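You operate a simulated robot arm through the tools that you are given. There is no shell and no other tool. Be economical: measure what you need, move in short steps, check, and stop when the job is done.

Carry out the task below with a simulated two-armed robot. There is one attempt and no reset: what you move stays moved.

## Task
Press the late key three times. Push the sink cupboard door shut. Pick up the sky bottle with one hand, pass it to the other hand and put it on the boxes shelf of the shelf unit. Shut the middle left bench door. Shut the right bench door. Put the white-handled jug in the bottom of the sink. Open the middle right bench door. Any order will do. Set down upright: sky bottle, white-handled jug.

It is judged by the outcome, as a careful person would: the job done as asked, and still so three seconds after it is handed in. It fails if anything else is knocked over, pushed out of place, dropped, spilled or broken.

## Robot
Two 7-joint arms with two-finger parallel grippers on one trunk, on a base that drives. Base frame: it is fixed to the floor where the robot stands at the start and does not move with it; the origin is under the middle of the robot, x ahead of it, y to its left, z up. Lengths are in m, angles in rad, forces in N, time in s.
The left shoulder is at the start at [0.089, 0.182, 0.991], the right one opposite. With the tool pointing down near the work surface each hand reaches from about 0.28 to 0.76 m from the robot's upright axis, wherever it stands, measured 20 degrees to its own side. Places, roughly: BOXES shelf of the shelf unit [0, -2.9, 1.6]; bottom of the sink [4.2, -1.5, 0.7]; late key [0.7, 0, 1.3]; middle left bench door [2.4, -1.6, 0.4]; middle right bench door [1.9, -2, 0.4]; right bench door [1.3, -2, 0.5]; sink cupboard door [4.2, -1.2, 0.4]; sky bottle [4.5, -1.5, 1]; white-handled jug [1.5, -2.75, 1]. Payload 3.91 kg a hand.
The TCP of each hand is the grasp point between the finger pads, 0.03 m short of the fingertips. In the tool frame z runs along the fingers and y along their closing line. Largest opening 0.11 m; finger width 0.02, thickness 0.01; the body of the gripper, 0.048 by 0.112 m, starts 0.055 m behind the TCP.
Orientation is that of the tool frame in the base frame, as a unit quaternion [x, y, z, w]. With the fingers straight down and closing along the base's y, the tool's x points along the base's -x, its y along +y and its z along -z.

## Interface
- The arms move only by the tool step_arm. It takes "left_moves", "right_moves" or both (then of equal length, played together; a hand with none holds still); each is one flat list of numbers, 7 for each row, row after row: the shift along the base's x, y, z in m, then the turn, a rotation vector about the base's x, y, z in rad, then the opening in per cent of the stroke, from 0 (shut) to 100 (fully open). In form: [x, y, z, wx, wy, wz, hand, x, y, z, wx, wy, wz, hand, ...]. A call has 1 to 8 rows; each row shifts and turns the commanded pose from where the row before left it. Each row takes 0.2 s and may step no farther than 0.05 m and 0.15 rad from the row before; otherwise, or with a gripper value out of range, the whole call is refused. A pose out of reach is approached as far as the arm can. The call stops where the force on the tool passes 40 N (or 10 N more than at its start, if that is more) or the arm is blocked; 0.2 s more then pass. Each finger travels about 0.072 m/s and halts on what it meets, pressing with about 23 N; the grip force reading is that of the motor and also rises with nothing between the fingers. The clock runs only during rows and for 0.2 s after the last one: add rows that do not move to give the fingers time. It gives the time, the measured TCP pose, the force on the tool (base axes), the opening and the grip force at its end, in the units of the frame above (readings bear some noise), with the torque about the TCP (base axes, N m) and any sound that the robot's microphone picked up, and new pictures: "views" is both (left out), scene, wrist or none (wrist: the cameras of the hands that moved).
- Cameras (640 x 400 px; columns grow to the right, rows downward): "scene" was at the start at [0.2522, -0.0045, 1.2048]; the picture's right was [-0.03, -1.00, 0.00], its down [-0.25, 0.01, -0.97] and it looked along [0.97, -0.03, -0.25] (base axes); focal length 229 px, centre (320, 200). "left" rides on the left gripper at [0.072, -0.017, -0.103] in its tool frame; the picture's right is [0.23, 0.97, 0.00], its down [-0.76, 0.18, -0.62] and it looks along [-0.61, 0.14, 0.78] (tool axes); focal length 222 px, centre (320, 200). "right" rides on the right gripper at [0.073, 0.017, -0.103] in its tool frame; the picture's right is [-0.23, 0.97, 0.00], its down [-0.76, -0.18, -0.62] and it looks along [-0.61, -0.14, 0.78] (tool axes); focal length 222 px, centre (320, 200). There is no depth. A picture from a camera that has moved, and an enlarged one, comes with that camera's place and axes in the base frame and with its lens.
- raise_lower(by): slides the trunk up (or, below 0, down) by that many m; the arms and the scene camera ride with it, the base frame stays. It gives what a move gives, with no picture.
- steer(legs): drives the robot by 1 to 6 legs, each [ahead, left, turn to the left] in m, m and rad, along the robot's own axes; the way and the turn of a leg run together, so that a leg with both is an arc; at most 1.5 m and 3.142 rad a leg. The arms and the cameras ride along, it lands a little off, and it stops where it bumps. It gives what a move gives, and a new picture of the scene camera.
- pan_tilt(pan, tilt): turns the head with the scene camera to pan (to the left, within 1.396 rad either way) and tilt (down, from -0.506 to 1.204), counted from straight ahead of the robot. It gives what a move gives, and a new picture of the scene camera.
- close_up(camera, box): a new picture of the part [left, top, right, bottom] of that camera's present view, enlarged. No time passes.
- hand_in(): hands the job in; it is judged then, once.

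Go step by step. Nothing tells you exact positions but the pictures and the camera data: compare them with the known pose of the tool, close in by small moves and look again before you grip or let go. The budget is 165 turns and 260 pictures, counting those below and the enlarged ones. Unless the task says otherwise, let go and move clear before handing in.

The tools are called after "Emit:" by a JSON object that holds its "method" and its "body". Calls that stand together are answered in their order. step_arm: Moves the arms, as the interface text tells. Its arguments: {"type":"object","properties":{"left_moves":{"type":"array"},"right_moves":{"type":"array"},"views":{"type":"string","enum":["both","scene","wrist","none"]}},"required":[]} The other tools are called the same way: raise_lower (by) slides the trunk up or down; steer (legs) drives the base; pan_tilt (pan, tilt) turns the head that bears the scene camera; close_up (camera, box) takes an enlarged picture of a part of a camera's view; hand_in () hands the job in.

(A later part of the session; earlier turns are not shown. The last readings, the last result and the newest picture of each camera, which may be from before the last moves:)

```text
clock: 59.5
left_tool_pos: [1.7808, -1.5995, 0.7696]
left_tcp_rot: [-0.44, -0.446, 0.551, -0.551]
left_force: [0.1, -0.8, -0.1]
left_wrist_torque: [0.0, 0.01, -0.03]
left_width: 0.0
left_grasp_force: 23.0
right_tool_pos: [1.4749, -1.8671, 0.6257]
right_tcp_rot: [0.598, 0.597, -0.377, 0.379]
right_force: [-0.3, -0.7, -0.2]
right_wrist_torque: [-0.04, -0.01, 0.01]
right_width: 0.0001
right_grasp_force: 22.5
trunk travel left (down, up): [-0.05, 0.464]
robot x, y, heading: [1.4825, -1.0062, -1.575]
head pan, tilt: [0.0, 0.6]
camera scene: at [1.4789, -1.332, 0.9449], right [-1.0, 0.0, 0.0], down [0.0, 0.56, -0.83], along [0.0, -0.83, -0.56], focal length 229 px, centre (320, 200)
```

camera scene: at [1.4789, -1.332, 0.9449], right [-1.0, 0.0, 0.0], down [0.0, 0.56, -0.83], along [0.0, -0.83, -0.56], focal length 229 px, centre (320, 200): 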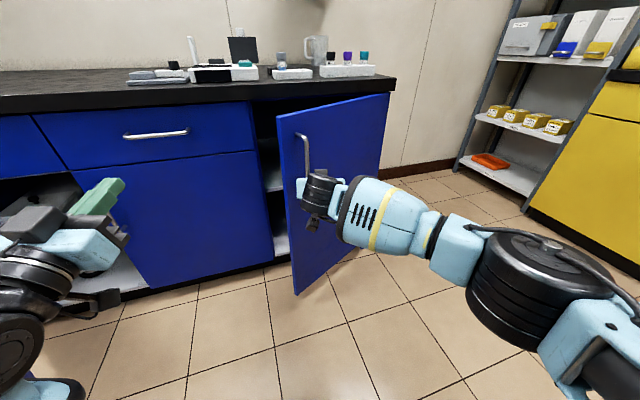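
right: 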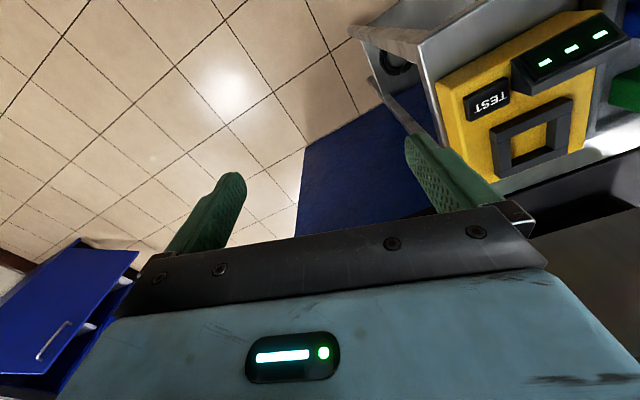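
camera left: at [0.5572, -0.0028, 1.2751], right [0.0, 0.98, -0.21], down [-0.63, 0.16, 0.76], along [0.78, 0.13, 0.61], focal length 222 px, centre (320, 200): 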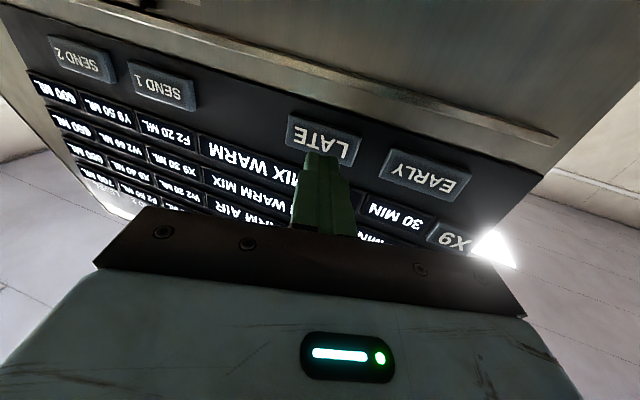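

Closing nicely. I'll continue along the arc.

Emit:
{"method": "step_arm", "body": {"right_moves": [0.02, -0.03, 0, 0, 0, 0, 0, 0.015, -0.03, 0, 0, 0, 0, 0, 0.01, -0.035, 0, 0, 0, 0, 0, 0.005, -0.035, 0, 0, 0, 0, 0, 0, -0.03, 0, 0, 0, 0, 0, 0, -0.02, 0, 0, 0, 0, 0], "views": "scene"}}

```text
clock: 60.9
left_tool_pos: [1.7803, -1.5983, 0.7682]
left_tcp_rot: [-0.441, -0.445, 0.552, -0.55]
left_force: [-0.8, 0.5, 0.4]
left_wrist_torque: [0.03, 0.0, -0.01]
left_width: 0.0001
left_grasp_force: 23.3
right_tool_pos: [1.4799, -1.905, 0.6184]
right_tcp_rot: [0.604, 0.595, -0.378, 0.372]
right_force: [0.6, 0.8, -0.2]
right_wrist_torque: [0.02, 0.01, -0.01]
right_width: 0.0
right_grasp_force: 22.9
right hand out of reach, approached as far as the arm can: row 2, 3, 4, 5, 6
trunk travel left (down, up): [-0.05, 0.464]
robot x, y, heading: [1.4797, -1.0079, -1.573]
head pan, tilt: [0.0, 0.6]
camera scene: at [1.4786, -1.3321, 0.9448], right [-1.0, 0.0, 0.0], down [0.0, 0.56, -0.83], along [0.0, -0.83, -0.56], focal length 229 px, centre (320, 200)
```

scene: 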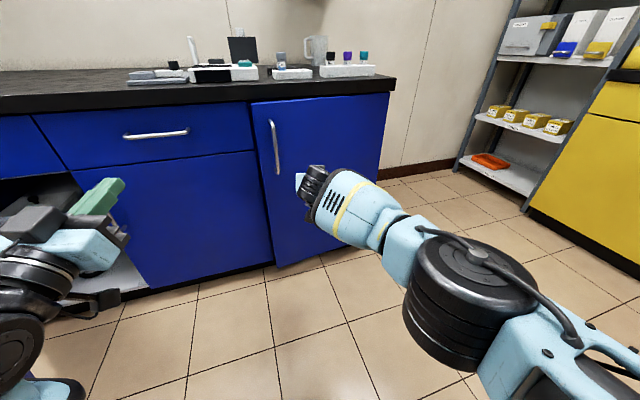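

The door is nearly shut but the arm is at its limit; I'll drive forward a little to press it home.

Emit:
{"method": "steer", "body": {"legs": [[0.13, 0, 0]]}}

```text
clock: 62.2
left_tool_pos: [1.7773, -1.7336, 0.7692]
left_tcp_rot: [-0.441, -0.445, 0.552, -0.55]
left_force: [0.5, -0.9, -0.5]
left_wrist_torque: [-0.04, -0.02, 0.02]
left_width: 0.0
left_grasp_force: 22.6
right_tool_pos: [1.4747, -2.0396, 0.6207]
right_tcp_rot: [0.605, 0.593, -0.379, 0.372]
right_force: [0.7, 0.7, -0.4]
right_wrist_torque: [-0.04, -0.01, -0.02]
right_width: 0.0001
right_grasp_force: 22.8
trunk travel left (down, up): [-0.05, 0.464]
robot x, y, heading: [1.4773, -1.1377, -1.577]
head pan, tilt: [0.0, 0.6]
camera scene: at [1.4769, -1.4655, 0.9447], right [-1.0, 0.01, 0.0], down [0.0, 0.57, -0.82], along [-0.01, -0.82, -0.57], focal length 229 px, centre (320, 200)
```

scene: 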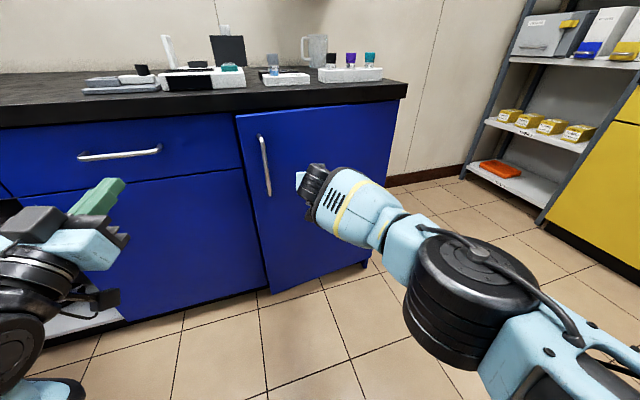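

Emit:
{"method": "steer", "body": {"legs": [[0.06, 0, 0]]}}

```text
clock: 63.3
left_tool_pos: [1.7777, -1.7928, 0.77]
left_tcp_rot: [-0.443, -0.445, 0.552, -0.548]
left_force: [-1.0, -0.3, 0.7]
left_wrist_torque: [0.01, 0.03, -0.03]
left_width: 0.0
left_grasp_force: 23.4
right_tool_pos: [1.4723, -2.0957, 0.619]
right_tcp_rot: [0.609, 0.593, -0.377, 0.368]
right_force: [-1.0, 5.7, 1.7]
right_wrist_torque: [-0.02, 0.0, 0.06]
right_width: 0.0002
right_grasp_force: 22.8
trunk travel left (down, up): [-0.05, 0.464]
robot x, y, heading: [1.4809, -1.1927, -1.577]
head pan, tilt: [0.0, 0.6]
stopped in leg 1: the force on the tool passed its limit at 138 N (the readings are from after the stop); the commanded pose is now the measured one
camera scene: at [1.4764, -1.5224, 0.945], right [-1.0, 0.01, 0.0], down [0.0, 0.56, -0.83], along [-0.01, -0.83, -0.56], focal length 229 px, centre (320, 200)
```

scene: 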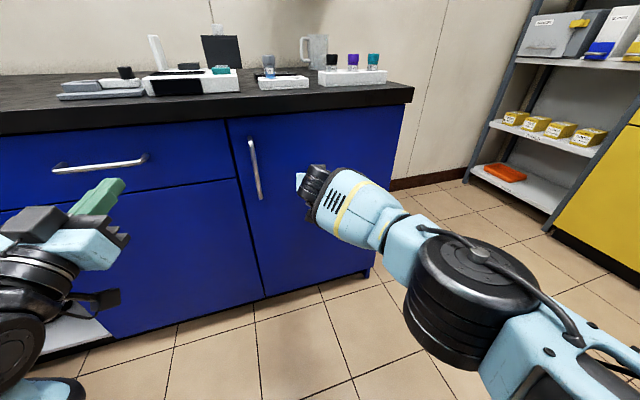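

The right door is flush shut. Now I'll back off and look left at the middle doors.

Emit:
{"method": "steer", "body": {"legs": [[-0.3, 0, 0]]}}

Emit:
{"method": "pan_tilt", "body": {"pan": 0.75, "tilt": 0.45}}

```text
clock: 65.3
left_tool_pos: [1.7787, -1.4942, 0.7699]
left_tcp_rot: [-0.443, -0.446, 0.552, -0.548]
left_force: [-0.5, 0.2, 0.2]
left_wrist_torque: [0.0, 0.02, -0.01]
left_width: 0.0
left_grasp_force: 23.2
right_tool_pos: [1.4724, -1.7982, 0.6193]
right_tcp_rot: [0.61, 0.591, -0.379, 0.367]
right_force: [0.4, 0.1, -0.8]
right_wrist_torque: [-0.02, 0.0, -0.02]
right_width: 0.0002
right_grasp_force: 23.5
trunk travel left (down, up): [-0.05, 0.464]
robot x, y, heading: [1.483, -0.8983, -1.583]
head pan, tilt: [0.0, 0.6]
camera scene: at [1.4779, -1.2246, 0.9449], right [-1.0, 0.01, 0.0], down [0.01, 0.56, -0.83], along [-0.01, -0.83, -0.56], focal length 229 px, centre (320, 200)
```

scene: 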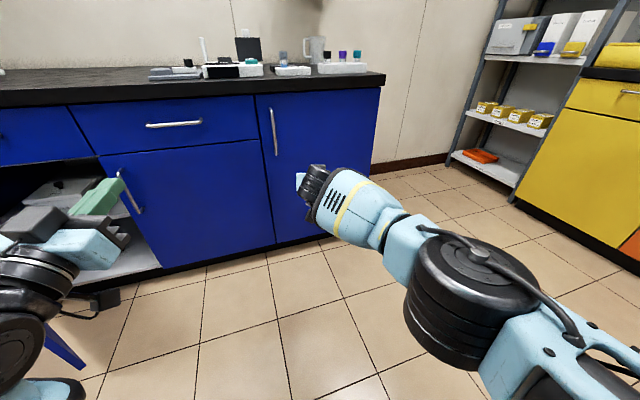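

```text
clock: 66.4
left_tool_pos: [1.7779, -1.4944, 0.7688]
left_tcp_rot: [-0.443, -0.445, 0.553, -0.548]
left_force: [0.8, 0.4, 0.4]
left_wrist_torque: [0.01, 0.03, 0.02]
left_width: 0.0
left_grasp_force: 23.2
right_tool_pos: [1.472, -1.7988, 0.6185]
right_tcp_rot: [0.61, 0.591, -0.379, 0.367]
right_force: [0.1, -0.3, 0.7]
right_wrist_torque: [0.03, 0.02, 0.04]
right_width: 0.0001
right_grasp_force: 23.6
trunk travel left (down, up): [-0.05, 0.464]
robot x, y, heading: [1.4814, -0.898, -1.578]
head pan, tilt: [0.75, 0.45]
camera scene: at [1.5407, -1.2043, 0.9584], right [-0.74, -0.67, 0.0], down [-0.29, 0.32, -0.9], along [0.61, -0.67, -0.44], focal length 229 px, centre (320, 200)
```

scene: 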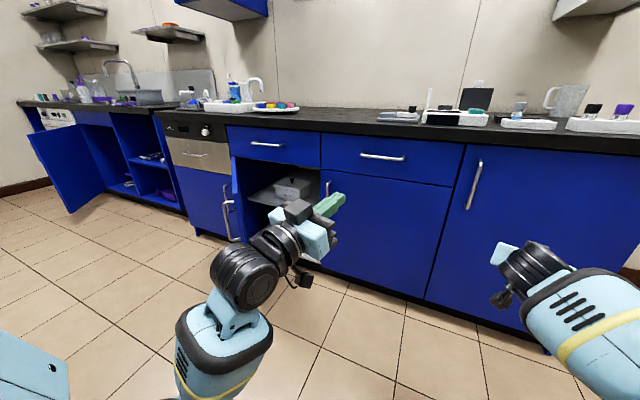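

The bench turns out to be rotated about 0.25 rad in my frame. I'll retract both hands, square up to the bench and look again.

Emit:
{"method": "step_arm", "body": {"right_moves": [0, 0.04, 0.02, 0, 0, 0, 0, 0, 0.045, 0.02, 0, 0, 0, 0, -0.03, 0.035, 0.015, 0, 0, 0, 0, -0.03, 0.035, 0.015, 0, 0, 0, 0, -0.03, 0.03, 0.015, 0, 0, 0, 0, -0.03, 0.03, 0.015, 0, 0, 0, 0, -0.03, 0.03, 0.015, 0, 0, 0, 0], "views": "none"}}

Emit:
{"method": "steer", "body": {"legs": [[0, 0, 0.257], [0, 0.75, 0]]}}

Emit:
{"method": "pan_tilt", "body": {"pan": 0.3, "tilt": 0.5}}

```text
clock: 68.0
left_tool_pos: [1.7786, -1.4943, 0.7692]
left_tcp_rot: [-0.443, -0.445, 0.553, -0.548]
left_force: [0.2, 0.2, 0.2]
left_wrist_torque: [0.0, 0.0, 0.01]
left_width: 0.0
left_grasp_force: 23.3
right_tool_pos: [1.3231, -1.5523, 0.7316]
right_tcp_rot: [0.611, 0.591, -0.378, 0.366]
right_force: [0.1, 0.7, -0.6]
right_wrist_torque: [0.0, -0.01, 0.0]
right_width: 0.0001
right_grasp_force: 23.3
trunk travel left (down, up): [-0.05, 0.464]
robot x, y, heading: [1.4827, -0.8966, -1.58]
head pan, tilt: [0.75, 0.45]
```

```text
clock: 75.8
left_tool_pos: [2.6437, -1.2143, 0.7687]
left_tcp_rot: [0.381, 0.498, -0.477, 0.615]
left_force: [-0.3, 0.0, 0.1]
left_wrist_torque: [-0.02, -0.04, 0.03]
left_width: 0.0002
left_grasp_force: 23.4
right_tool_pos: [2.2209, -1.388, 0.7302]
right_tcp_rot: [0.528, 0.666, -0.327, 0.413]
right_force: [0.1, 0.4, -0.1]
right_wrist_torque: [0.0, 0.01, 0.03]
right_width: 0.0005
right_grasp_force: 22.7
trunk travel left (down, up): [-0.05, 0.464]
robot x, y, heading: [2.202, -0.7146, -1.317]
head pan, tilt: [0.75, 0.45]
camera scene: at [2.3395, -0.9946, 0.9584], right [-0.54, -0.84, 0.0], down [-0.37, 0.23, -0.9], along [0.76, -0.48, -0.44], focal length 229 px, centre (320, 200)
```

scene: 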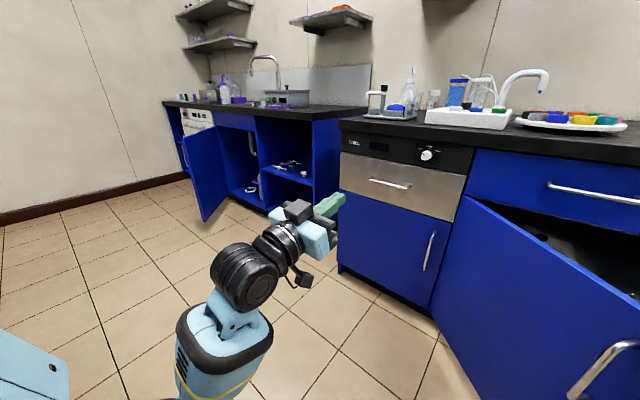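

```text
clock: 76.7
left_tool_pos: [2.6451, -1.214, 0.7694]
left_tcp_rot: [0.381, 0.499, -0.477, 0.616]
left_force: [-0.7, 0.3, 0.8]
left_wrist_torque: [0.01, 0.01, -0.02]
left_width: 0.0
left_grasp_force: 22.6
right_tool_pos: [2.2199, -1.3873, 0.732]
right_tcp_rot: [0.528, 0.666, -0.327, 0.413]
right_force: [-1.1, -0.3, -0.3]
right_wrist_torque: [-0.01, 0.0, -0.03]
right_width: 0.0002
right_grasp_force: 23.2
trunk travel left (down, up): [-0.05, 0.464]
robot x, y, heading: [2.2064, -0.7169, -1.317]
head pan, tilt: [0.3, 0.499]
camera scene: at [2.3098, -1.0226, 0.9539], right [-0.85, -0.53, 0.0], down [-0.25, 0.41, -0.88], along [0.46, -0.75, -0.48], focal length 229 px, centre (320, 200)
```

scene: 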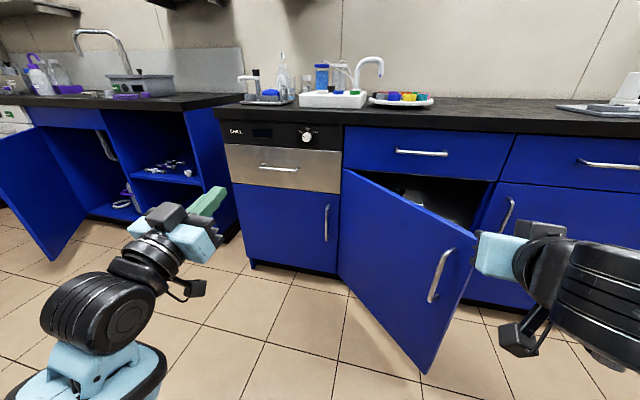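

Clear view: the middle-left door's free edge is at about [2.225, -1.535]; hinge [2.73, -1.80]. The right hand is right in front of it; I'll lower it and push the outer face by driving forward.

Emit:
{"method": "step_arm", "body": {"right_moves": [0.025, -0.02, -0.035, 0, 0, 0, 0, 0.025, -0.02, -0.035, 0, 0, 0, 0, 0.025, -0.02, -0.035, 0, 0, 0, 0, 0.025, -0.02, -0.035, 0, 0, 0, 0, 0.025, -0.02, -0.035, 0, 0, 0, 0], "views": "scene"}}

```text
clock: 77.9
left_tool_pos: [2.6443, -1.2137, 0.7696]
left_tcp_rot: [0.381, 0.499, -0.477, 0.616]
left_force: [-0.5, 0.2, 0.3]
left_wrist_torque: [0.0, -0.04, 0.01]
left_width: 0.0
left_grasp_force: 23.1
right_tool_pos: [2.3475, -1.4887, 0.5568]
right_tcp_rot: [0.528, 0.665, -0.328, 0.413]
right_force: [-0.4, 0.0, -0.1]
right_wrist_torque: [0.01, 0.0, 0.05]
right_width: 0.0001
right_grasp_force: 22.9
trunk travel left (down, up): [-0.05, 0.464]
robot x, y, heading: [2.2035, -0.7127, -1.32]
head pan, tilt: [0.3, 0.499]
camera scene: at [2.3099, -1.0227, 0.9539], right [-0.85, -0.52, 0.0], down [-0.25, 0.41, -0.88], along [0.46, -0.75, -0.48], focal length 229 px, centre (320, 200)
```

scene: 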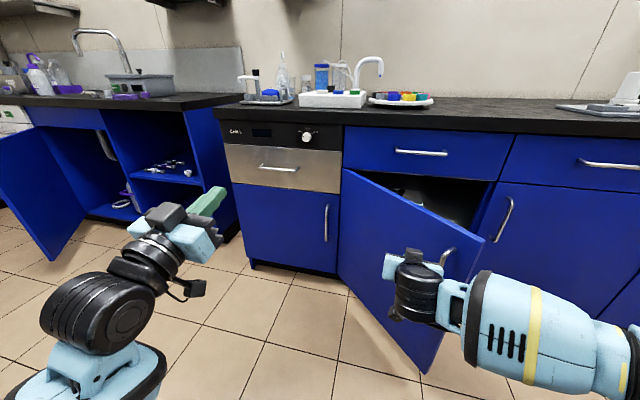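

Emit:
{"method": "steer", "body": {"legs": [[0.3, -0.05, 0]]}}

```text
clock: 80.0
left_tool_pos: [2.6716, -1.5171, 0.7687]
left_tcp_rot: [0.381, 0.5, -0.476, 0.615]
left_force: [1.2, 0.6, 0.1]
left_wrist_torque: [-0.01, 0.0, -0.02]
left_width: 0.0
left_grasp_force: 22.9
right_tool_pos: [2.3749, -1.7905, 0.5561]
right_tcp_rot: [0.528, 0.666, -0.327, 0.413]
right_force: [-0.1, 0.0, -0.1]
right_wrist_torque: [0.02, -0.03, -0.05]
right_width: 0.0001
right_grasp_force: 23.0
trunk travel left (down, up): [-0.05, 0.464]
robot x, y, heading: [2.2298, -1.0204, -1.318]
head pan, tilt: [0.3, 0.499]
camera scene: at [2.3365, -1.3259, 0.9539], right [-0.85, -0.53, 0.0], down [-0.25, 0.41, -0.88], along [0.46, -0.75, -0.48], focal length 229 px, centre (320, 200)
```

scene: 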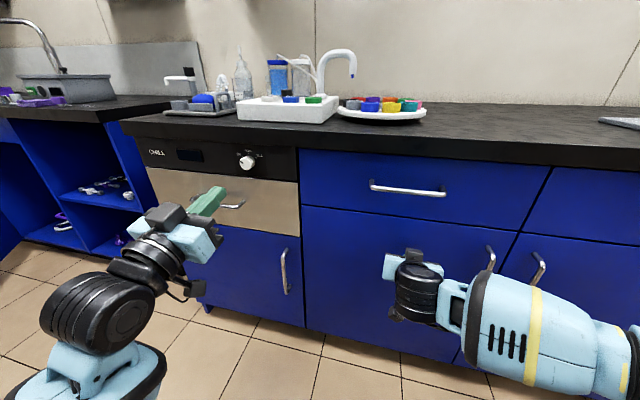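

Emit:
{"method": "steer", "body": {"legs": [[0.09, 0, 0]]}}

```text
clock: 80.8
left_tool_pos: [2.6758, -1.5382, 0.7711]
left_tcp_rot: [0.381, 0.499, -0.476, 0.616]
left_force: [1.5, 0.7, 0.5]
left_wrist_torque: [-0.01, 0.01, 0.01]
left_width: 0.0001
left_grasp_force: 22.7
right_tool_pos: [2.3789, -1.8075, 0.5594]
right_tcp_rot: [0.53, 0.666, -0.327, 0.412]
right_force: [-10.7, 19.1, 10.3]
right_wrist_torque: [-0.23, -0.06, -0.05]
right_width: 0.0
right_grasp_force: 23.3
trunk travel left (down, up): [-0.05, 0.464]
robot x, y, heading: [2.236, -1.0395, -1.322]
head pan, tilt: [0.3, 0.499]
stopped in leg 1: the force on the tool passed its limit at 165 N (the readings are from after the stop); the commanded pose is now the measured one
camera scene: at [2.3404, -1.346, 0.9546], right [-0.85, -0.52, 0.0], down [-0.25, 0.41, -0.88], along [0.46, -0.75, -0.48], focal length 229 px, centre (320, 200)
```

scene: 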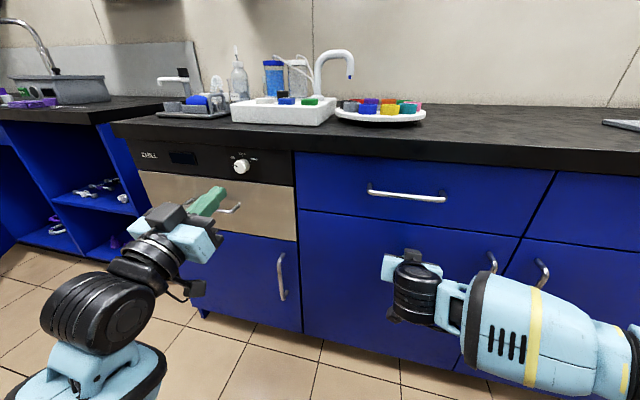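

Emit:
{"method": "steer", "body": {"legs": [[-0.2, 0, 0]]}}

Emit:
{"method": "close_up", "body": {"camera": "scene", "box": [240, 120, 640, 380]}}

```text
clock: 82.5
left_tool_pos: [2.6281, -1.3452, 0.7684]
left_tcp_rot: [0.382, 0.499, -0.476, 0.615]
left_force: [0.4, -0.3, 0.1]
left_wrist_torque: [0.01, -0.02, 0.0]
left_width: 0.0
left_grasp_force: 23.5
right_tool_pos: [2.3291, -1.6143, 0.5578]
right_tcp_rot: [0.53, 0.666, -0.326, 0.41]
right_force: [0.3, 0.6, 1.5]
right_wrist_torque: [0.01, 0.04, -0.03]
right_width: 0.0003
right_grasp_force: 22.8
trunk travel left (down, up): [-0.05, 0.464]
robot x, y, heading: [2.1869, -0.8444, -1.316]
head pan, tilt: [0.3, 0.499]
camera scene: at [2.292, -1.1545, 0.954], right [-0.85, -0.52, 0.0], down [-0.25, 0.41, -0.88], along [0.46, -0.75, -0.48], focal length 229 px, centre (320, 200)
```

scene: 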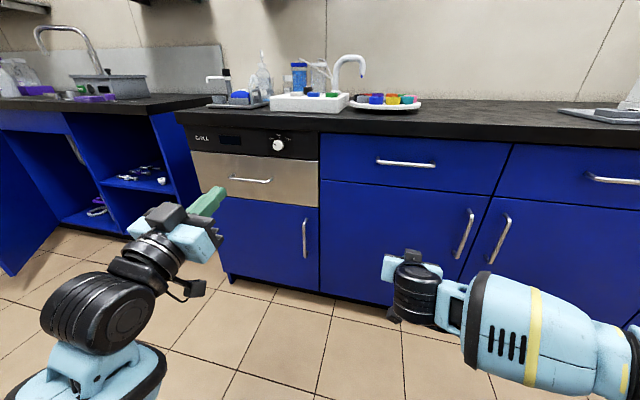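

```text
1.54 times, centred on (440, 250) of scene
camera zoom: at [2.292, -1.1545, 0.954], right [-0.85, -0.52, 0.0], down [-0.25, 0.41, -0.88], along [0.46, -0.75, -0.48], focal length 352 px, centre (135, 123)
```

zoom: 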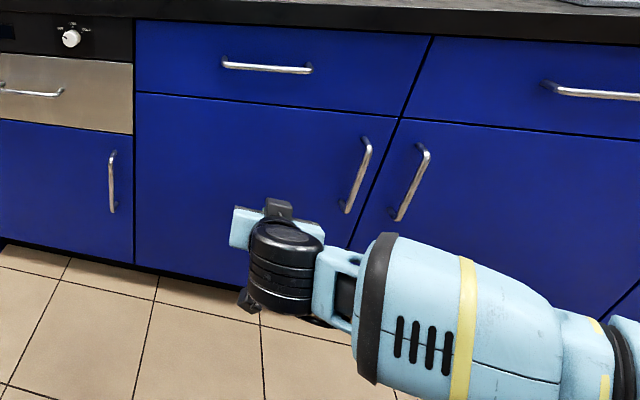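

Middle-left door is flush shut. Next the jug: raise the trunk, raise the right hand, and go back right to face it.

Emit:
{"method": "raise_lower", "body": {"by": 0.35}}

Emit:
{"method": "step_arm", "body": {"right_moves": [-0.03, 0.03, 0.025, 0, 0, 0, 100, -0.03, 0.03, 0.025, 0, 0, 0, 100, -0.03, 0.03, 0.025, 0, 0, 0, 100, -0.03, 0.03, 0.025, 0, 0, 0, 100, -0.01, 0.02, 0.04, 0, 0, 0, 100, 0, 0, 0.045, 0, 0, 0, 100], "left_moves": [0.0, 0, 0.03, 0, 0, 0, 0, 0, 0, 0.03, 0, 0, 0, 0, 0, 0, 0, 0, 0, 0, 0, 0, 0, 0, 0, 0, 0, 0, 0, 0, 0, 0, 0, 0, 0, 0, 0, 0, 0, 0, 0, 0], "views": "none"}}

Emit:
{"method": "steer", "body": {"legs": [[0, -1.0, 0]]}}

Emit:
{"method": "pan_tilt", "body": {"pan": -0.1, "tilt": 0.45}}

```text
clock: 85.9
left_tool_pos: [2.6274, -1.3468, 1.1195]
left_tcp_rot: [0.382, 0.5, -0.476, 0.615]
left_force: [-0.1, 0.3, -0.1]
left_wrist_torque: [0.0, 0.03, 0.0]
left_width: 0.0001
left_grasp_force: 22.7
right_tool_pos: [2.3303, -1.6162, 0.907]
right_tcp_rot: [0.53, 0.667, -0.325, 0.411]
right_force: [0.4, 0.4, 0.1]
right_wrist_torque: [0.01, 0.0, -0.01]
right_width: 0.0
right_grasp_force: 23.2
trunk travel left (down, up): [-0.4, 0.114]
robot x, y, heading: [2.1841, -0.8466, -1.319]
head pan, tilt: [0.3, 0.499]
```

```text
clock: 87.3
left_tool_pos: [2.6269, -1.3462, 1.1775]
left_tcp_rot: [0.381, 0.499, -0.476, 0.615]
left_force: [0.7, -0.2, 0.5]
left_wrist_torque: [0.01, 0.02, 0.0]
left_width: 0.0
left_grasp_force: 23.4
right_tool_pos: [2.1994, -1.4767, 1.0953]
right_tcp_rot: [0.529, 0.667, -0.326, 0.411]
right_force: [-0.4, -0.2, -0.2]
right_wrist_torque: [0.0, 0.0, 0.0]
right_width: 0.11
right_grasp_force: 0.0
trunk travel left (down, up): [-0.4, 0.114]
robot x, y, heading: [2.1845, -0.8473, -1.32]
head pan, tilt: [0.3, 0.499]
```

```text
clock: 96.5
left_tool_pos: [1.6414, -1.5987, 1.1769]
left_tcp_rot: [0.383, 0.499, -0.477, 0.614]
left_force: [0.5, 0.8, 0.1]
left_wrist_torque: [-0.02, 0.0, -0.01]
left_width: 0.0
left_grasp_force: 23.1
right_tool_pos: [1.2148, -1.7261, 1.0939]
right_tcp_rot: [0.532, 0.665, -0.327, 0.41]
right_force: [-1.1, 0.2, 0.1]
right_wrist_torque: [0.03, -0.03, 0.0]
right_width: 0.1102
right_grasp_force: 0.1
trunk travel left (down, up): [-0.4, 0.114]
robot x, y, heading: [1.2047, -1.0987, -1.324]
head pan, tilt: [0.3, 0.499]
camera scene: at [1.2783, -1.287, 1.3369], right [-0.85, -0.52, 0.0], down [-0.25, 0.41, -0.88], along [0.46, -0.75, -0.48], focal length 229 px, centre (320, 200)
```

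scene: 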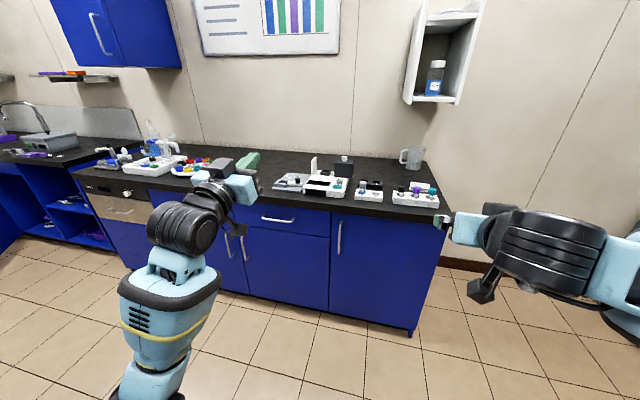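

```text
clock: 97.3
left_tool_pos: [1.643, -1.5983, 1.1769]
left_tcp_rot: [0.383, 0.499, -0.478, 0.614]
left_force: [0.7, 1.1, -0.5]
left_wrist_torque: [0.02, -0.01, 0.01]
left_width: 0.0001
left_grasp_force: 23.2
right_tool_pos: [1.2141, -1.7268, 1.0938]
right_tcp_rot: [0.532, 0.665, -0.327, 0.409]
right_force: [-1.3, -0.3, -1.0]
right_wrist_torque: [0.01, 0.0, -0.05]
right_width: 0.1102
right_grasp_force: 0.1
trunk travel left (down, up): [-0.4, 0.114]
robot x, y, heading: [1.2022, -1.0977, -1.326]
head pan, tilt: [-0.099, 0.45]
camera scene: at [1.2446, -1.3002, 1.3414], right [-0.99, -0.15, 0.0], down [-0.06, 0.43, -0.9], along [0.13, -0.89, -0.44], focal length 229 px, centre (320, 200)
```

scene: 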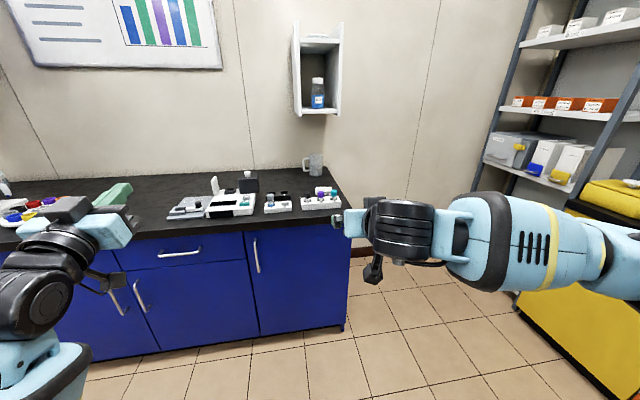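

Jug at roughly [1.475, -2.60], base z 0.865, top about 1.0, with a vial rack in front and a wall niche above. I'll drive in closer with the hands high.

Emit:
{"method": "steer", "body": {"legs": [[0.5, 0, 0]]}}

Emit:
{"method": "pan_tilt", "body": {"pan": -0.1, "tilt": 0.7}}

```text
clock: 100.3
left_tool_pos: [1.7628, -2.0847, 1.1756]
left_tcp_rot: [0.382, 0.498, -0.478, 0.614]
left_force: [-0.2, 0.0, -0.4]
left_wrist_torque: [-0.04, 0.03, -0.02]
left_width: 0.0
left_grasp_force: 23.1
right_tool_pos: [1.3341, -2.2119, 1.0937]
right_tcp_rot: [0.532, 0.665, -0.327, 0.409]
right_force: [-0.2, 0.1, 0.5]
right_wrist_torque: [0.0, 0.01, -0.02]
right_width: 0.1102
right_grasp_force: 0.0
trunk travel left (down, up): [-0.4, 0.114]
robot x, y, heading: [1.3242, -1.5817, -1.321]
head pan, tilt: [-0.099, 0.45]
camera scene: at [1.366, -1.7852, 1.3413], right [-0.99, -0.15, 0.0], down [-0.06, 0.43, -0.9], along [0.13, -0.89, -0.44], focal length 229 px, centre (320, 200)
```

scene: 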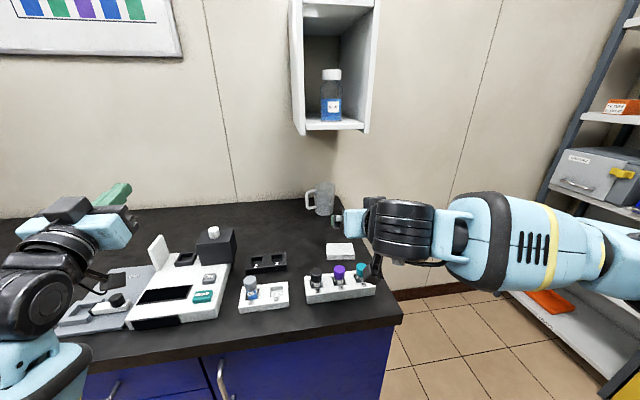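

```text
clock: 101.1
left_tool_pos: [1.7627, -2.0843, 1.1774]
left_tcp_rot: [0.382, 0.499, -0.477, 0.614]
left_force: [0.5, 1.1, 0.3]
left_wrist_torque: [-0.02, 0.02, 0.0]
left_width: 0.0
left_grasp_force: 23.0
right_tool_pos: [1.3358, -2.2108, 1.0939]
right_tcp_rot: [0.532, 0.665, -0.327, 0.41]
right_force: [-0.3, -0.5, 0.9]
right_wrist_torque: [-0.01, 0.0, 0.0]
right_width: 0.1099
right_grasp_force: 0.1
trunk travel left (down, up): [-0.4, 0.114]
robot x, y, heading: [1.3229, -1.5821, -1.328]
head pan, tilt: [-0.099, 0.7]
camera scene: at [1.3648, -1.7779, 1.3193], right [-0.99, -0.15, 0.0], down [-0.09, 0.64, -0.77], along [0.11, -0.76, -0.64], focal length 229 px, centre (320, 200)
```

scene: 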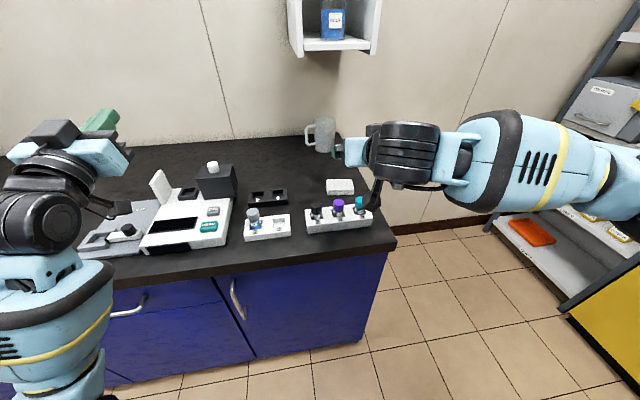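

Emit:
{"method": "steer", "body": {"legs": [[0.16, 0, 0]]}}

Emit:
{"method": "close_up", "body": {"camera": "scene", "box": [220, 60, 420, 185]}}

```text
clock: 102.5
left_tool_pos: [1.8021, -2.2364, 1.1774]
left_tcp_rot: [0.383, 0.499, -0.477, 0.614]
left_force: [0.2, 0.4, 0.1]
left_wrist_torque: [-0.03, 0.0, 0.05]
left_width: 0.0
left_grasp_force: 22.8
right_tool_pos: [1.3752, -2.3661, 1.0941]
right_tcp_rot: [0.532, 0.665, -0.327, 0.409]
right_force: [-0.4, -0.1, 0.1]
right_wrist_torque: [-0.03, 0.0, 0.03]
right_width: 0.1102
right_grasp_force: 0.1
trunk travel left (down, up): [-0.4, 0.114]
robot x, y, heading: [1.3657, -1.7332, -1.321]
head pan, tilt: [-0.099, 0.7]
camera scene: at [1.4041, -1.9321, 1.3191], right [-0.99, -0.15, 0.0], down [-0.1, 0.64, -0.76], along [0.11, -0.76, -0.64], focal length 229 px, centre (320, 200)
```

scene: 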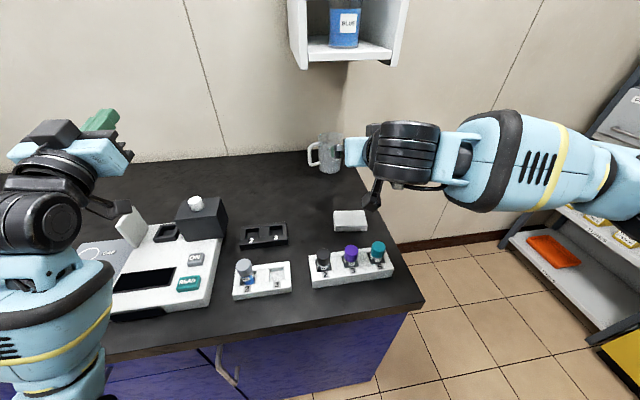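

```text
3.20 times, centred on (320, 122) of scene
camera zoom: at [1.4041, -1.9321, 1.3191], right [-0.99, -0.15, 0.0], down [-0.1, 0.64, -0.76], along [0.11, -0.76, -0.64], focal length 733 px, centre (320, 448)
```

zoom: 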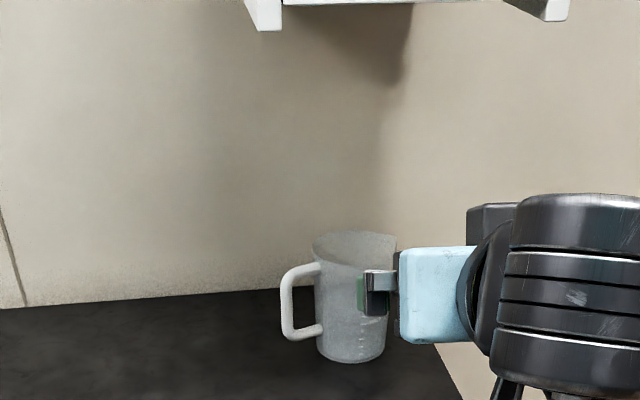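

Jug is confirmed white-handled; handle points left (+x). I'll turn the right hand 45° left so the fingers avoid the handle, moving to a pre-grasp spot front-right of it.

Emit:
{"method": "step_arm", "body": {"right_moves": [-0.012, -0.02, 0, 0, 0, 0.13, 100, -0.012, -0.025, 0, 0, 0, 0.13, 100, -0.012, -0.025, -0.005, 0, 0, 0.13, 100, -0.012, -0.03, -0.005, 0, 0, 0.13, 100, -0.012, -0.03, -0.005, 0, 0, 0.13, 100, -0.012, -0.03, -0.005, 0, 0, 0.135, 100], "views": "both"}}

```text
clock: 103.9
left_tool_pos: [1.8024, -2.2364, 1.1777]
left_tcp_rot: [0.383, 0.498, -0.478, 0.614]
left_force: [0.8, 0.5, -0.1]
left_wrist_torque: [0.04, 0.01, 0.01]
left_width: 0.0
left_grasp_force: 23.4
right_tool_pos: [1.3205, -2.4844, 1.0815]
right_tcp_rot: [0.309, 0.793, -0.19, 0.489]
right_force: [-0.3, 0.5, -0.7]
right_wrist_torque: [-0.02, 0.0, 0.02]
right_width: 0.1101
right_grasp_force: 0.1
right hand out of reach, approached as far as the arm can: row 5, 6
trunk travel left (down, up): [-0.4, 0.114]
robot x, y, heading: [1.3653, -1.7325, -1.32]
head pan, tilt: [-0.099, 0.7]
camera scene: at [1.4035, -1.9319, 1.3191], right [-0.99, -0.15, 0.0], down [-0.09, 0.64, -0.76], along [0.11, -0.76, -0.64], focal length 229 px, centre (320, 200)
camera right: at [1.2397, -2.3869, 1.063], right [0.73, 0.65, 0.2], down [-0.28, 0.01, 0.96], along [0.62, -0.76, 0.19], focal length 222 px, centre (320, 200)
```

scene: 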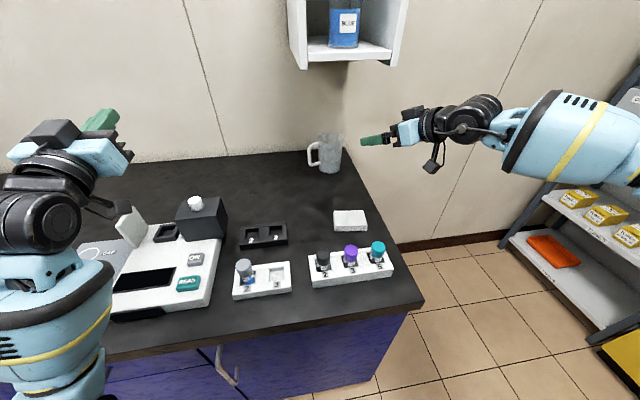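
right: 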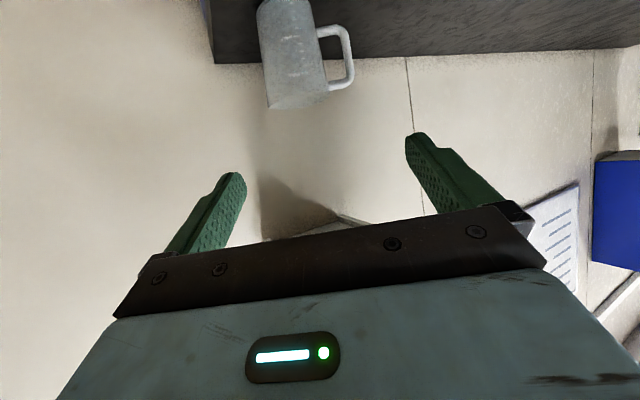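

Out of reach from the front. Approaching from the bench's right end is better (jug is near it, and the handle is then on the far side). I'll straighten the hand, back off and go round.

Emit:
{"method": "step_arm", "body": {"right_moves": [0.0, 0.03, 0.01, 0, 0, -0.13, 100, 0.0, 0.03, 0.01, 0, 0, -0.13, 100, 0.0, 0.03, 0.01, 0, 0, -0.13, 100, 0.0, 0.03, 0, 0, 0, -0.13, 100, 0.0, 0.03, 0, 0, 0, -0.13, 100, 0, 0.03, 0, 0, 0, -0.135, 100], "views": "none"}}

Emit:
{"method": "steer", "body": {"legs": [[-0.52, 0, 0], [0, -0.8, 0], [0, 0, 1.571]]}}

```text
clock: 105.3
left_tool_pos: [1.8041, -2.2372, 1.1774]
left_tcp_rot: [0.383, 0.499, -0.477, 0.614]
left_force: [-0.3, 0.2, 0.0]
left_wrist_torque: [-0.01, -0.03, -0.01]
left_width: 0.0001
left_grasp_force: 22.8
right_tool_pos: [1.3209, -2.3039, 1.1121]
right_tcp_rot: [0.59, 0.614, -0.363, 0.379]
right_force: [1.5, 0.7, 0.4]
right_wrist_torque: [0.01, 0.02, -0.03]
right_width: 0.1103
right_grasp_force: 0.1
trunk travel left (down, up): [-0.4, 0.114]
robot x, y, heading: [1.3626, -1.7344, -1.321]
head pan, tilt: [-0.099, 0.7]
```

```text
clock: 119.3
left_tool_pos: [0.9367, -0.9723, 1.1784]
left_tcp_rot: [-0.095, 0.622, 0.113, 0.769]
left_force: [0.9, -0.4, -0.6]
left_wrist_torque: [-0.02, -0.04, -0.01]
left_width: 0.0002
left_grasp_force: 23.1
right_tool_pos: [1.0253, -1.4515, 1.1112]
right_tcp_rot: [-0.038, 0.85, 0.023, 0.525]
right_force: [0.4, -0.3, 0.9]
right_wrist_torque: [-0.01, 0.02, -0.01]
right_width: 0.1101
right_grasp_force: 0.1
trunk travel left (down, up): [-0.4, 0.114]
robot x, y, heading: [0.4546, -1.4328, 0.293]
head pan, tilt: [-0.099, 0.7]
camera scene: at [0.647, -1.3849, 1.3192], right [0.19, -0.98, 0.0], down [-0.63, -0.12, -0.76], along [0.75, 0.15, -0.64], focal length 229 px, centre (320, 200)
```

scene: 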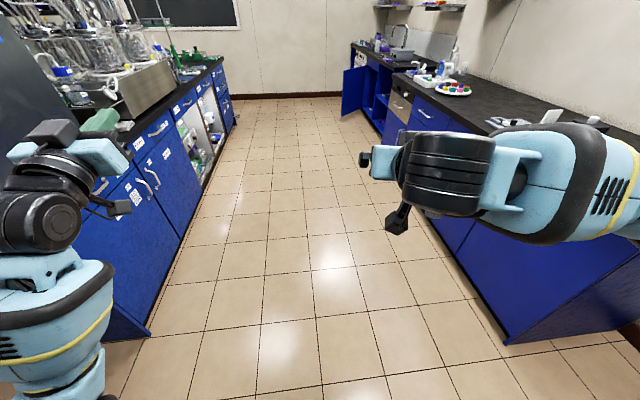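

I'm aligned with the aisle. Now strafe right alongside the bench's end to reach the jug.

Emit:
{"method": "steer", "body": {"legs": [[-0.05, -1.1, 0]]}}

Emit:
{"method": "pan_tilt", "body": {"pan": -0.3, "tilt": 0.6}}

```text
clock: 129.0
left_tool_pos: [1.1986, -2.0134, 1.1771]
left_tcp_rot: [-0.099, 0.621, 0.117, 0.769]
left_force: [0.2, 0.2, 0.2]
left_wrist_torque: [-0.03, -0.03, 0.0]
left_width: 0.0
left_grasp_force: 23.1
right_tool_pos: [1.292, -2.4918, 1.1103]
right_tcp_rot: [-0.041, 0.851, 0.025, 0.524]
right_force: [1.3, 0.6, -0.6]
right_wrist_torque: [0.0, 0.03, 0.02]
right_width: 0.11
right_grasp_force: 0.0
trunk travel left (down, up): [-0.4, 0.114]
robot x, y, heading: [0.722, -2.4795, 0.3]
head pan, tilt: [-0.099, 0.7]
camera scene: at [0.9129, -2.4286, 1.3192], right [0.2, -0.98, 0.0], down [-0.63, -0.13, -0.76], along [0.75, 0.15, -0.64], focal length 229 px, centre (320, 200)
```

scene: 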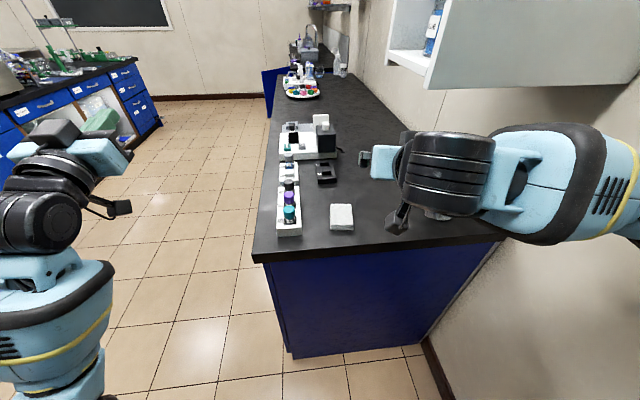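

```text
clock: 129.8
left_tool_pos: [1.1985, -2.0128, 1.1782]
left_tcp_rot: [-0.098, 0.621, 0.117, 0.769]
left_force: [0.2, 0.6, -0.2]
left_wrist_torque: [0.03, -0.01, 0.04]
left_width: 0.0
left_grasp_force: 23.0
right_tool_pos: [1.291, -2.4915, 1.1104]
right_tcp_rot: [-0.041, 0.85, 0.026, 0.524]
right_force: [-0.1, 0.6, 0.1]
right_wrist_torque: [-0.03, -0.03, 0.02]
right_width: 0.1099
right_grasp_force: 0.0
trunk travel left (down, up): [-0.4, 0.114]
robot x, y, heading: [0.7208, -2.4747, 0.304]
head pan, tilt: [-0.3, 0.6]
camera scene: at [0.918, -2.4454, 1.3278], right [0.0, -1.0, 0.0], down [-0.57, 0.0, -0.82], along [0.82, 0.0, -0.57], focal length 229 px, centre (320, 200)
```

scene: 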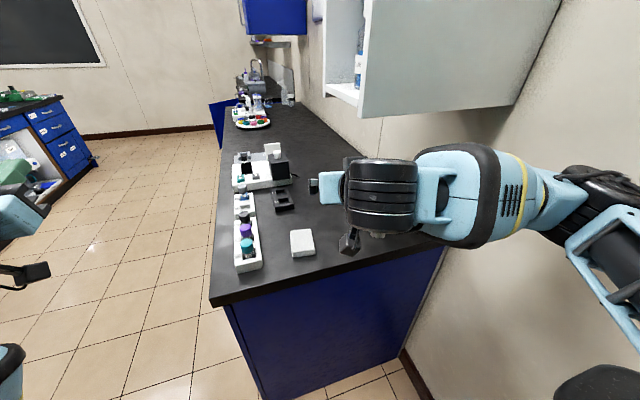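

The jug is under the wall niche (bottom z≈1.22), so I need a shallow grasp from this end. I'll move the right hand to the pre-grasp spot and check with the wrist camera.

Emit:
{"method": "step_arm", "body": {"right_moves": [0.0, -0.037, -0.01, 0, 0.02, 0.02, 100, 0.0, -0.037, -0.02, 0, 0.02, 0.02, 100, 0.01, -0.037, -0.02, 0, 0, 0.015, 100, 0.01, -0.037, -0.02, 0, 0, 0, 100, 0.01, -0.037, -0.02, 0, 0, 0, 100], "views": "both"}}

```text
clock: 131.2
left_tool_pos: [1.1612, -1.9503, 1.1704]
left_tcp_rot: [-0.128, 0.617, 0.135, 0.765]
left_force: [0.6, -0.3, 0.1]
left_wrist_torque: [-0.01, 0.0, -0.05]
left_width: 0.0
left_grasp_force: 22.5
right_tool_pos: [1.3253, -2.5829, 1.0214]
right_tcp_rot: [-0.111, 0.857, 0.07, 0.498]
right_force: [-0.1, 0.0, -0.3]
right_wrist_torque: [-0.01, 0.03, -0.01]
right_width: 0.1098
right_grasp_force: 0.1
trunk travel left (down, up): [-0.4, 0.114]
robot x, y, heading: [0.7194, -2.4729, 0.368]
head pan, tilt: [-0.3, 0.6]
stopped in row 5 (right hand): the arm was blocked; the commanded pose is now the measured one
camera scene: at [0.9092, -2.3961, 1.3286], right [0.07, -1.0, 0.02], down [-0.56, -0.06, -0.83], along [0.83, 0.04, -0.56], focal length 229 px, centre (320, 200)
camera right: at [1.1998, -2.6002, 1.0104], right [-0.15, 0.97, 0.21], down [-0.11, -0.22, 0.97], along [0.98, 0.12, 0.14], focal length 222 px, centre (320, 200)
```

scene: 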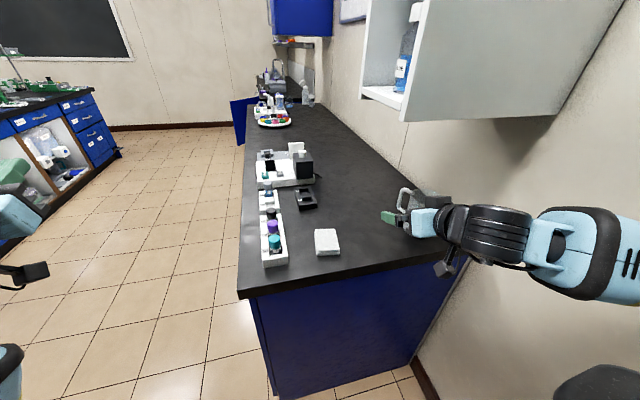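
right: 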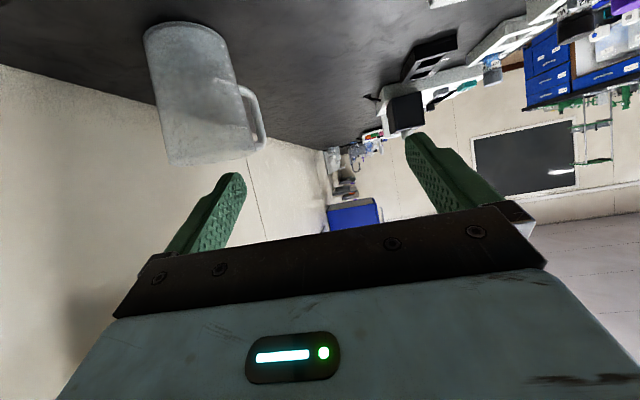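

The right elbow met the side wall and twisted the base a little. I'll pull the hand back and reposition farther from the wall, angled toward the jug.

Emit:
{"method": "step_arm", "body": {"right_moves": [-0.02, 0.03, 0.02, 0, 0, 0, 100, -0.02, 0.03, 0.03, 0, 0, 0, 100, -0.02, 0.03, 0.03, 0, 0, 0, 100], "views": "none"}}

Emit:
{"method": "steer", "body": {"legs": [[0.06, 0.36, 0], [0, 0, -0.7]]}}

```text
clock: 132.0
left_tool_pos: [1.1685, -1.9807, 1.1783]
left_tcp_rot: [-0.118, 0.617, 0.138, 0.765]
left_force: [-0.1, 1.2, -0.3]
left_wrist_torque: [0.0, 0.01, -0.04]
left_width: 0.0
left_grasp_force: 23.4
right_tool_pos: [1.2663, -2.528, 1.096]
right_tcp_rot: [-0.1, 0.858, 0.072, 0.499]
right_force: [-1.2, 0.3, 0.3]
right_wrist_torque: [-0.03, 0.0, -0.07]
right_width: 0.11
right_grasp_force: 0.1
trunk travel left (down, up): [-0.4, 0.114]
robot x, y, heading: [0.7205, -2.475, 0.354]
head pan, tilt: [-0.3, 0.6]
```

```text
clock: 137.6
left_tool_pos: [1.3101, -2.0225, 1.1779]
left_tcp_rot: [0.101, 0.62, -0.13, 0.767]
left_force: [-0.4, 0.3, -0.1]
left_wrist_torque: [0.01, 0.01, 0.02]
left_width: 0.0003
left_grasp_force: 23.4
right_tool_pos: [1.0365, -2.5047, 1.0949]
right_tcp_rot: [0.197, 0.842, -0.099, 0.493]
right_force: [0.6, 0.4, -0.3]
right_wrist_torque: [0.0, 0.0, 0.02]
right_width: 0.1099
right_grasp_force: 0.1
trunk travel left (down, up): [-0.4, 0.114]
robot x, y, heading: [0.6504, -2.1175, -0.337]
head pan, tilt: [-0.3, 0.6]
camera scene: at [0.8286, -2.2044, 1.3278], right [-0.59, -0.8, 0.0], down [-0.45, 0.34, -0.83], along [0.66, -0.49, -0.56], focal length 229 px, centre (320, 200)
```

scene: 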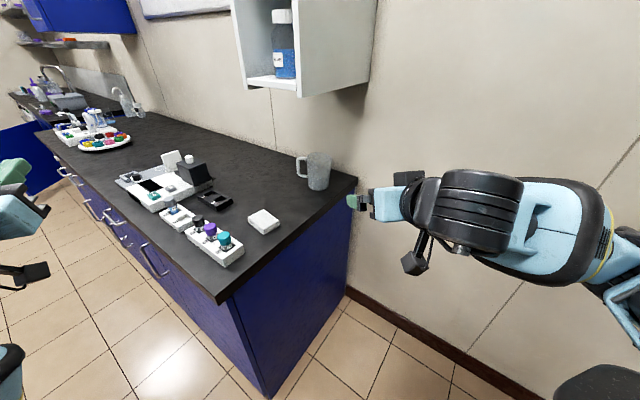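

Good clear view; jug centre ≈[1.472, -2.668]. Moving the right hand to pre-grasp, yawing it left.

Emit:
{"method": "step_arm", "body": {"right_moves": [0.037, -0.022, -0.009, 0, 0, 0.0625, 100, 0.037, -0.022, -0.009, 0, 0, 0.0625, 100, 0.037, -0.022, -0.009, 0, 0, 0.0625, 100, 0.037, -0.022, -0.009, 0, 0, 0.0625, 100, 0.037, -0.022, -0.009, 0, 0, 0.0625, 100, 0.036, -0.021, -0.009, 0, 0, 0.0625, 100, 0.036, -0.021, -0.009, 0, 0, 0.0625, 100, 0.036, -0.021, -0.009, 0, 0, 0.0625, 100], "views": "both"}}

```text
clock: 139.4
left_tool_pos: [1.309, -2.0231, 1.1778]
left_tcp_rot: [0.1, 0.621, -0.128, 0.767]
left_force: [-1.5, -0.6, -0.1]
left_wrist_torque: [-0.02, -0.02, 0.01]
left_width: 0.0
left_grasp_force: 23.5
right_tool_pos: [1.2942, -2.643, 1.0322]
right_tcp_rot: [0.003, 0.865, 0.015, 0.502]
right_force: [0.2, -0.9, -0.5]
right_wrist_torque: [0.01, 0.0, 0.01]
right_width: 0.11
right_grasp_force: 0.0
right hand out of reach, approached as far as the arm can: row 7, 8
trunk travel left (down, up): [-0.4, 0.114]
robot x, y, heading: [0.6517, -2.1129, -0.335]
head pan, tilt: [-0.3, 0.6]
camera scene: at [0.8283, -2.2049, 1.3278], right [-0.59, -0.8, 0.0], down [-0.45, 0.34, -0.83], along [0.66, -0.49, -0.56], focal length 229 px, centre (320, 200)
camera right: at [1.1687, -2.6258, 1.0206], right [0.1, 0.97, 0.23], down [-0.16, -0.21, 0.96], along [0.98, -0.14, 0.14], focal length 222 px, centre (320, 200)
```

scene: 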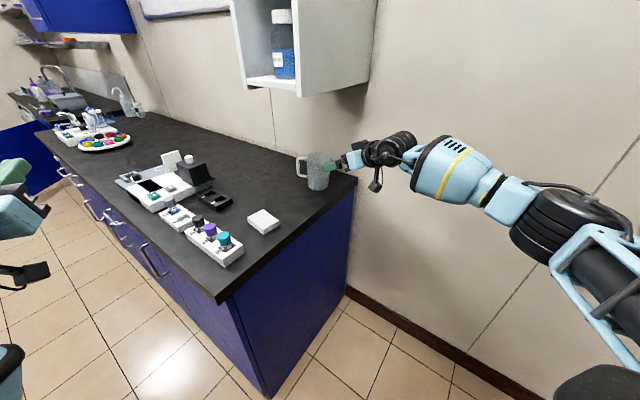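
right: 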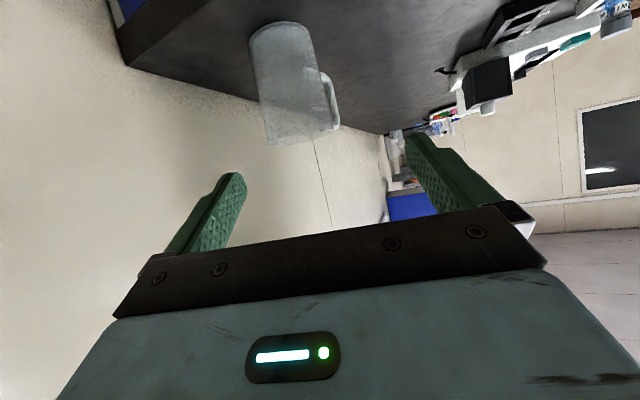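

Just short of reach. I'll drive forward a little with the hand above the rim height.

Emit:
{"method": "steer", "body": {"legs": [[0.1, 0.0, 0]]}}

Emit:
{"method": "step_arm", "body": {"right_moves": [0, 0.0, 0, 0, 0, 0.02, 100], "views": "wrist"}}

```text
clock: 140.5
left_tool_pos: [1.4038, -2.0546, 1.1775]
left_tcp_rot: [0.099, 0.621, -0.128, 0.767]
left_force: [0.7, -0.5, -0.3]
left_wrist_torque: [-0.01, -0.04, 0.01]
left_width: 0.0
left_grasp_force: 22.7
right_tool_pos: [1.3903, -2.6733, 1.0314]
right_tcp_rot: [0.003, 0.865, 0.015, 0.502]
right_force: [0.6, -0.2, 0.5]
right_wrist_torque: [0.03, -0.01, 0.01]
right_width: 0.1101
right_grasp_force: 0.1
trunk travel left (down, up): [-0.4, 0.114]
robot x, y, heading: [0.7423, -2.1418, -0.336]
head pan, tilt: [-0.3, 0.6]
camera scene: at [0.9233, -2.237, 1.3278], right [-0.59, -0.81, 0.0], down [-0.46, 0.34, -0.82], along [0.66, -0.49, -0.57], focal length 229 px, centre (320, 200)
```

scene: 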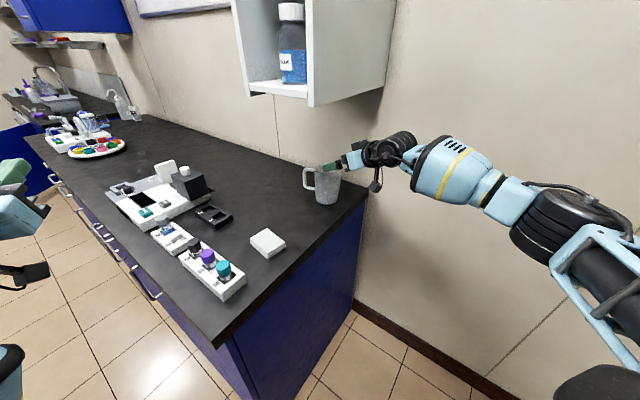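

```text
clock: 140.9
left_tool_pos: [1.403, -2.0528, 1.1781]
left_tcp_rot: [0.101, 0.62, -0.13, 0.767]
left_force: [0.1, 0.3, 0.6]
left_wrist_torque: [0.0, 0.0, -0.01]
left_width: 0.0001
left_grasp_force: 23.2
right_tool_pos: [1.3888, -2.6726, 1.0324]
right_tcp_rot: [0.003, 0.865, 0.015, 0.502]
right_force: [1.0, 0.3, 0.4]
right_wrist_torque: [-0.01, 0.01, -0.01]
right_width: 0.1102
right_grasp_force: 0.1
trunk travel left (down, up): [-0.4, 0.114]
robot x, y, heading: [0.7424, -2.1411, -0.334]
head pan, tilt: [-0.3, 0.6]
camera right: at [1.2631, -2.6569, 1.0208], right [0.1, 0.97, 0.23], down [-0.16, -0.21, 0.96], along [0.98, -0.14, 0.13], focal length 222 px, centre (320, 200)
```

right: 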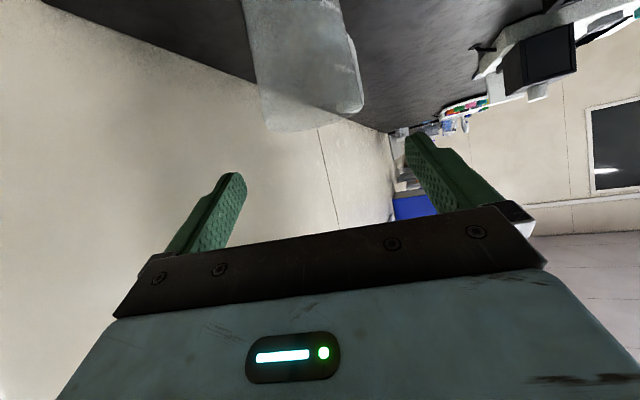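

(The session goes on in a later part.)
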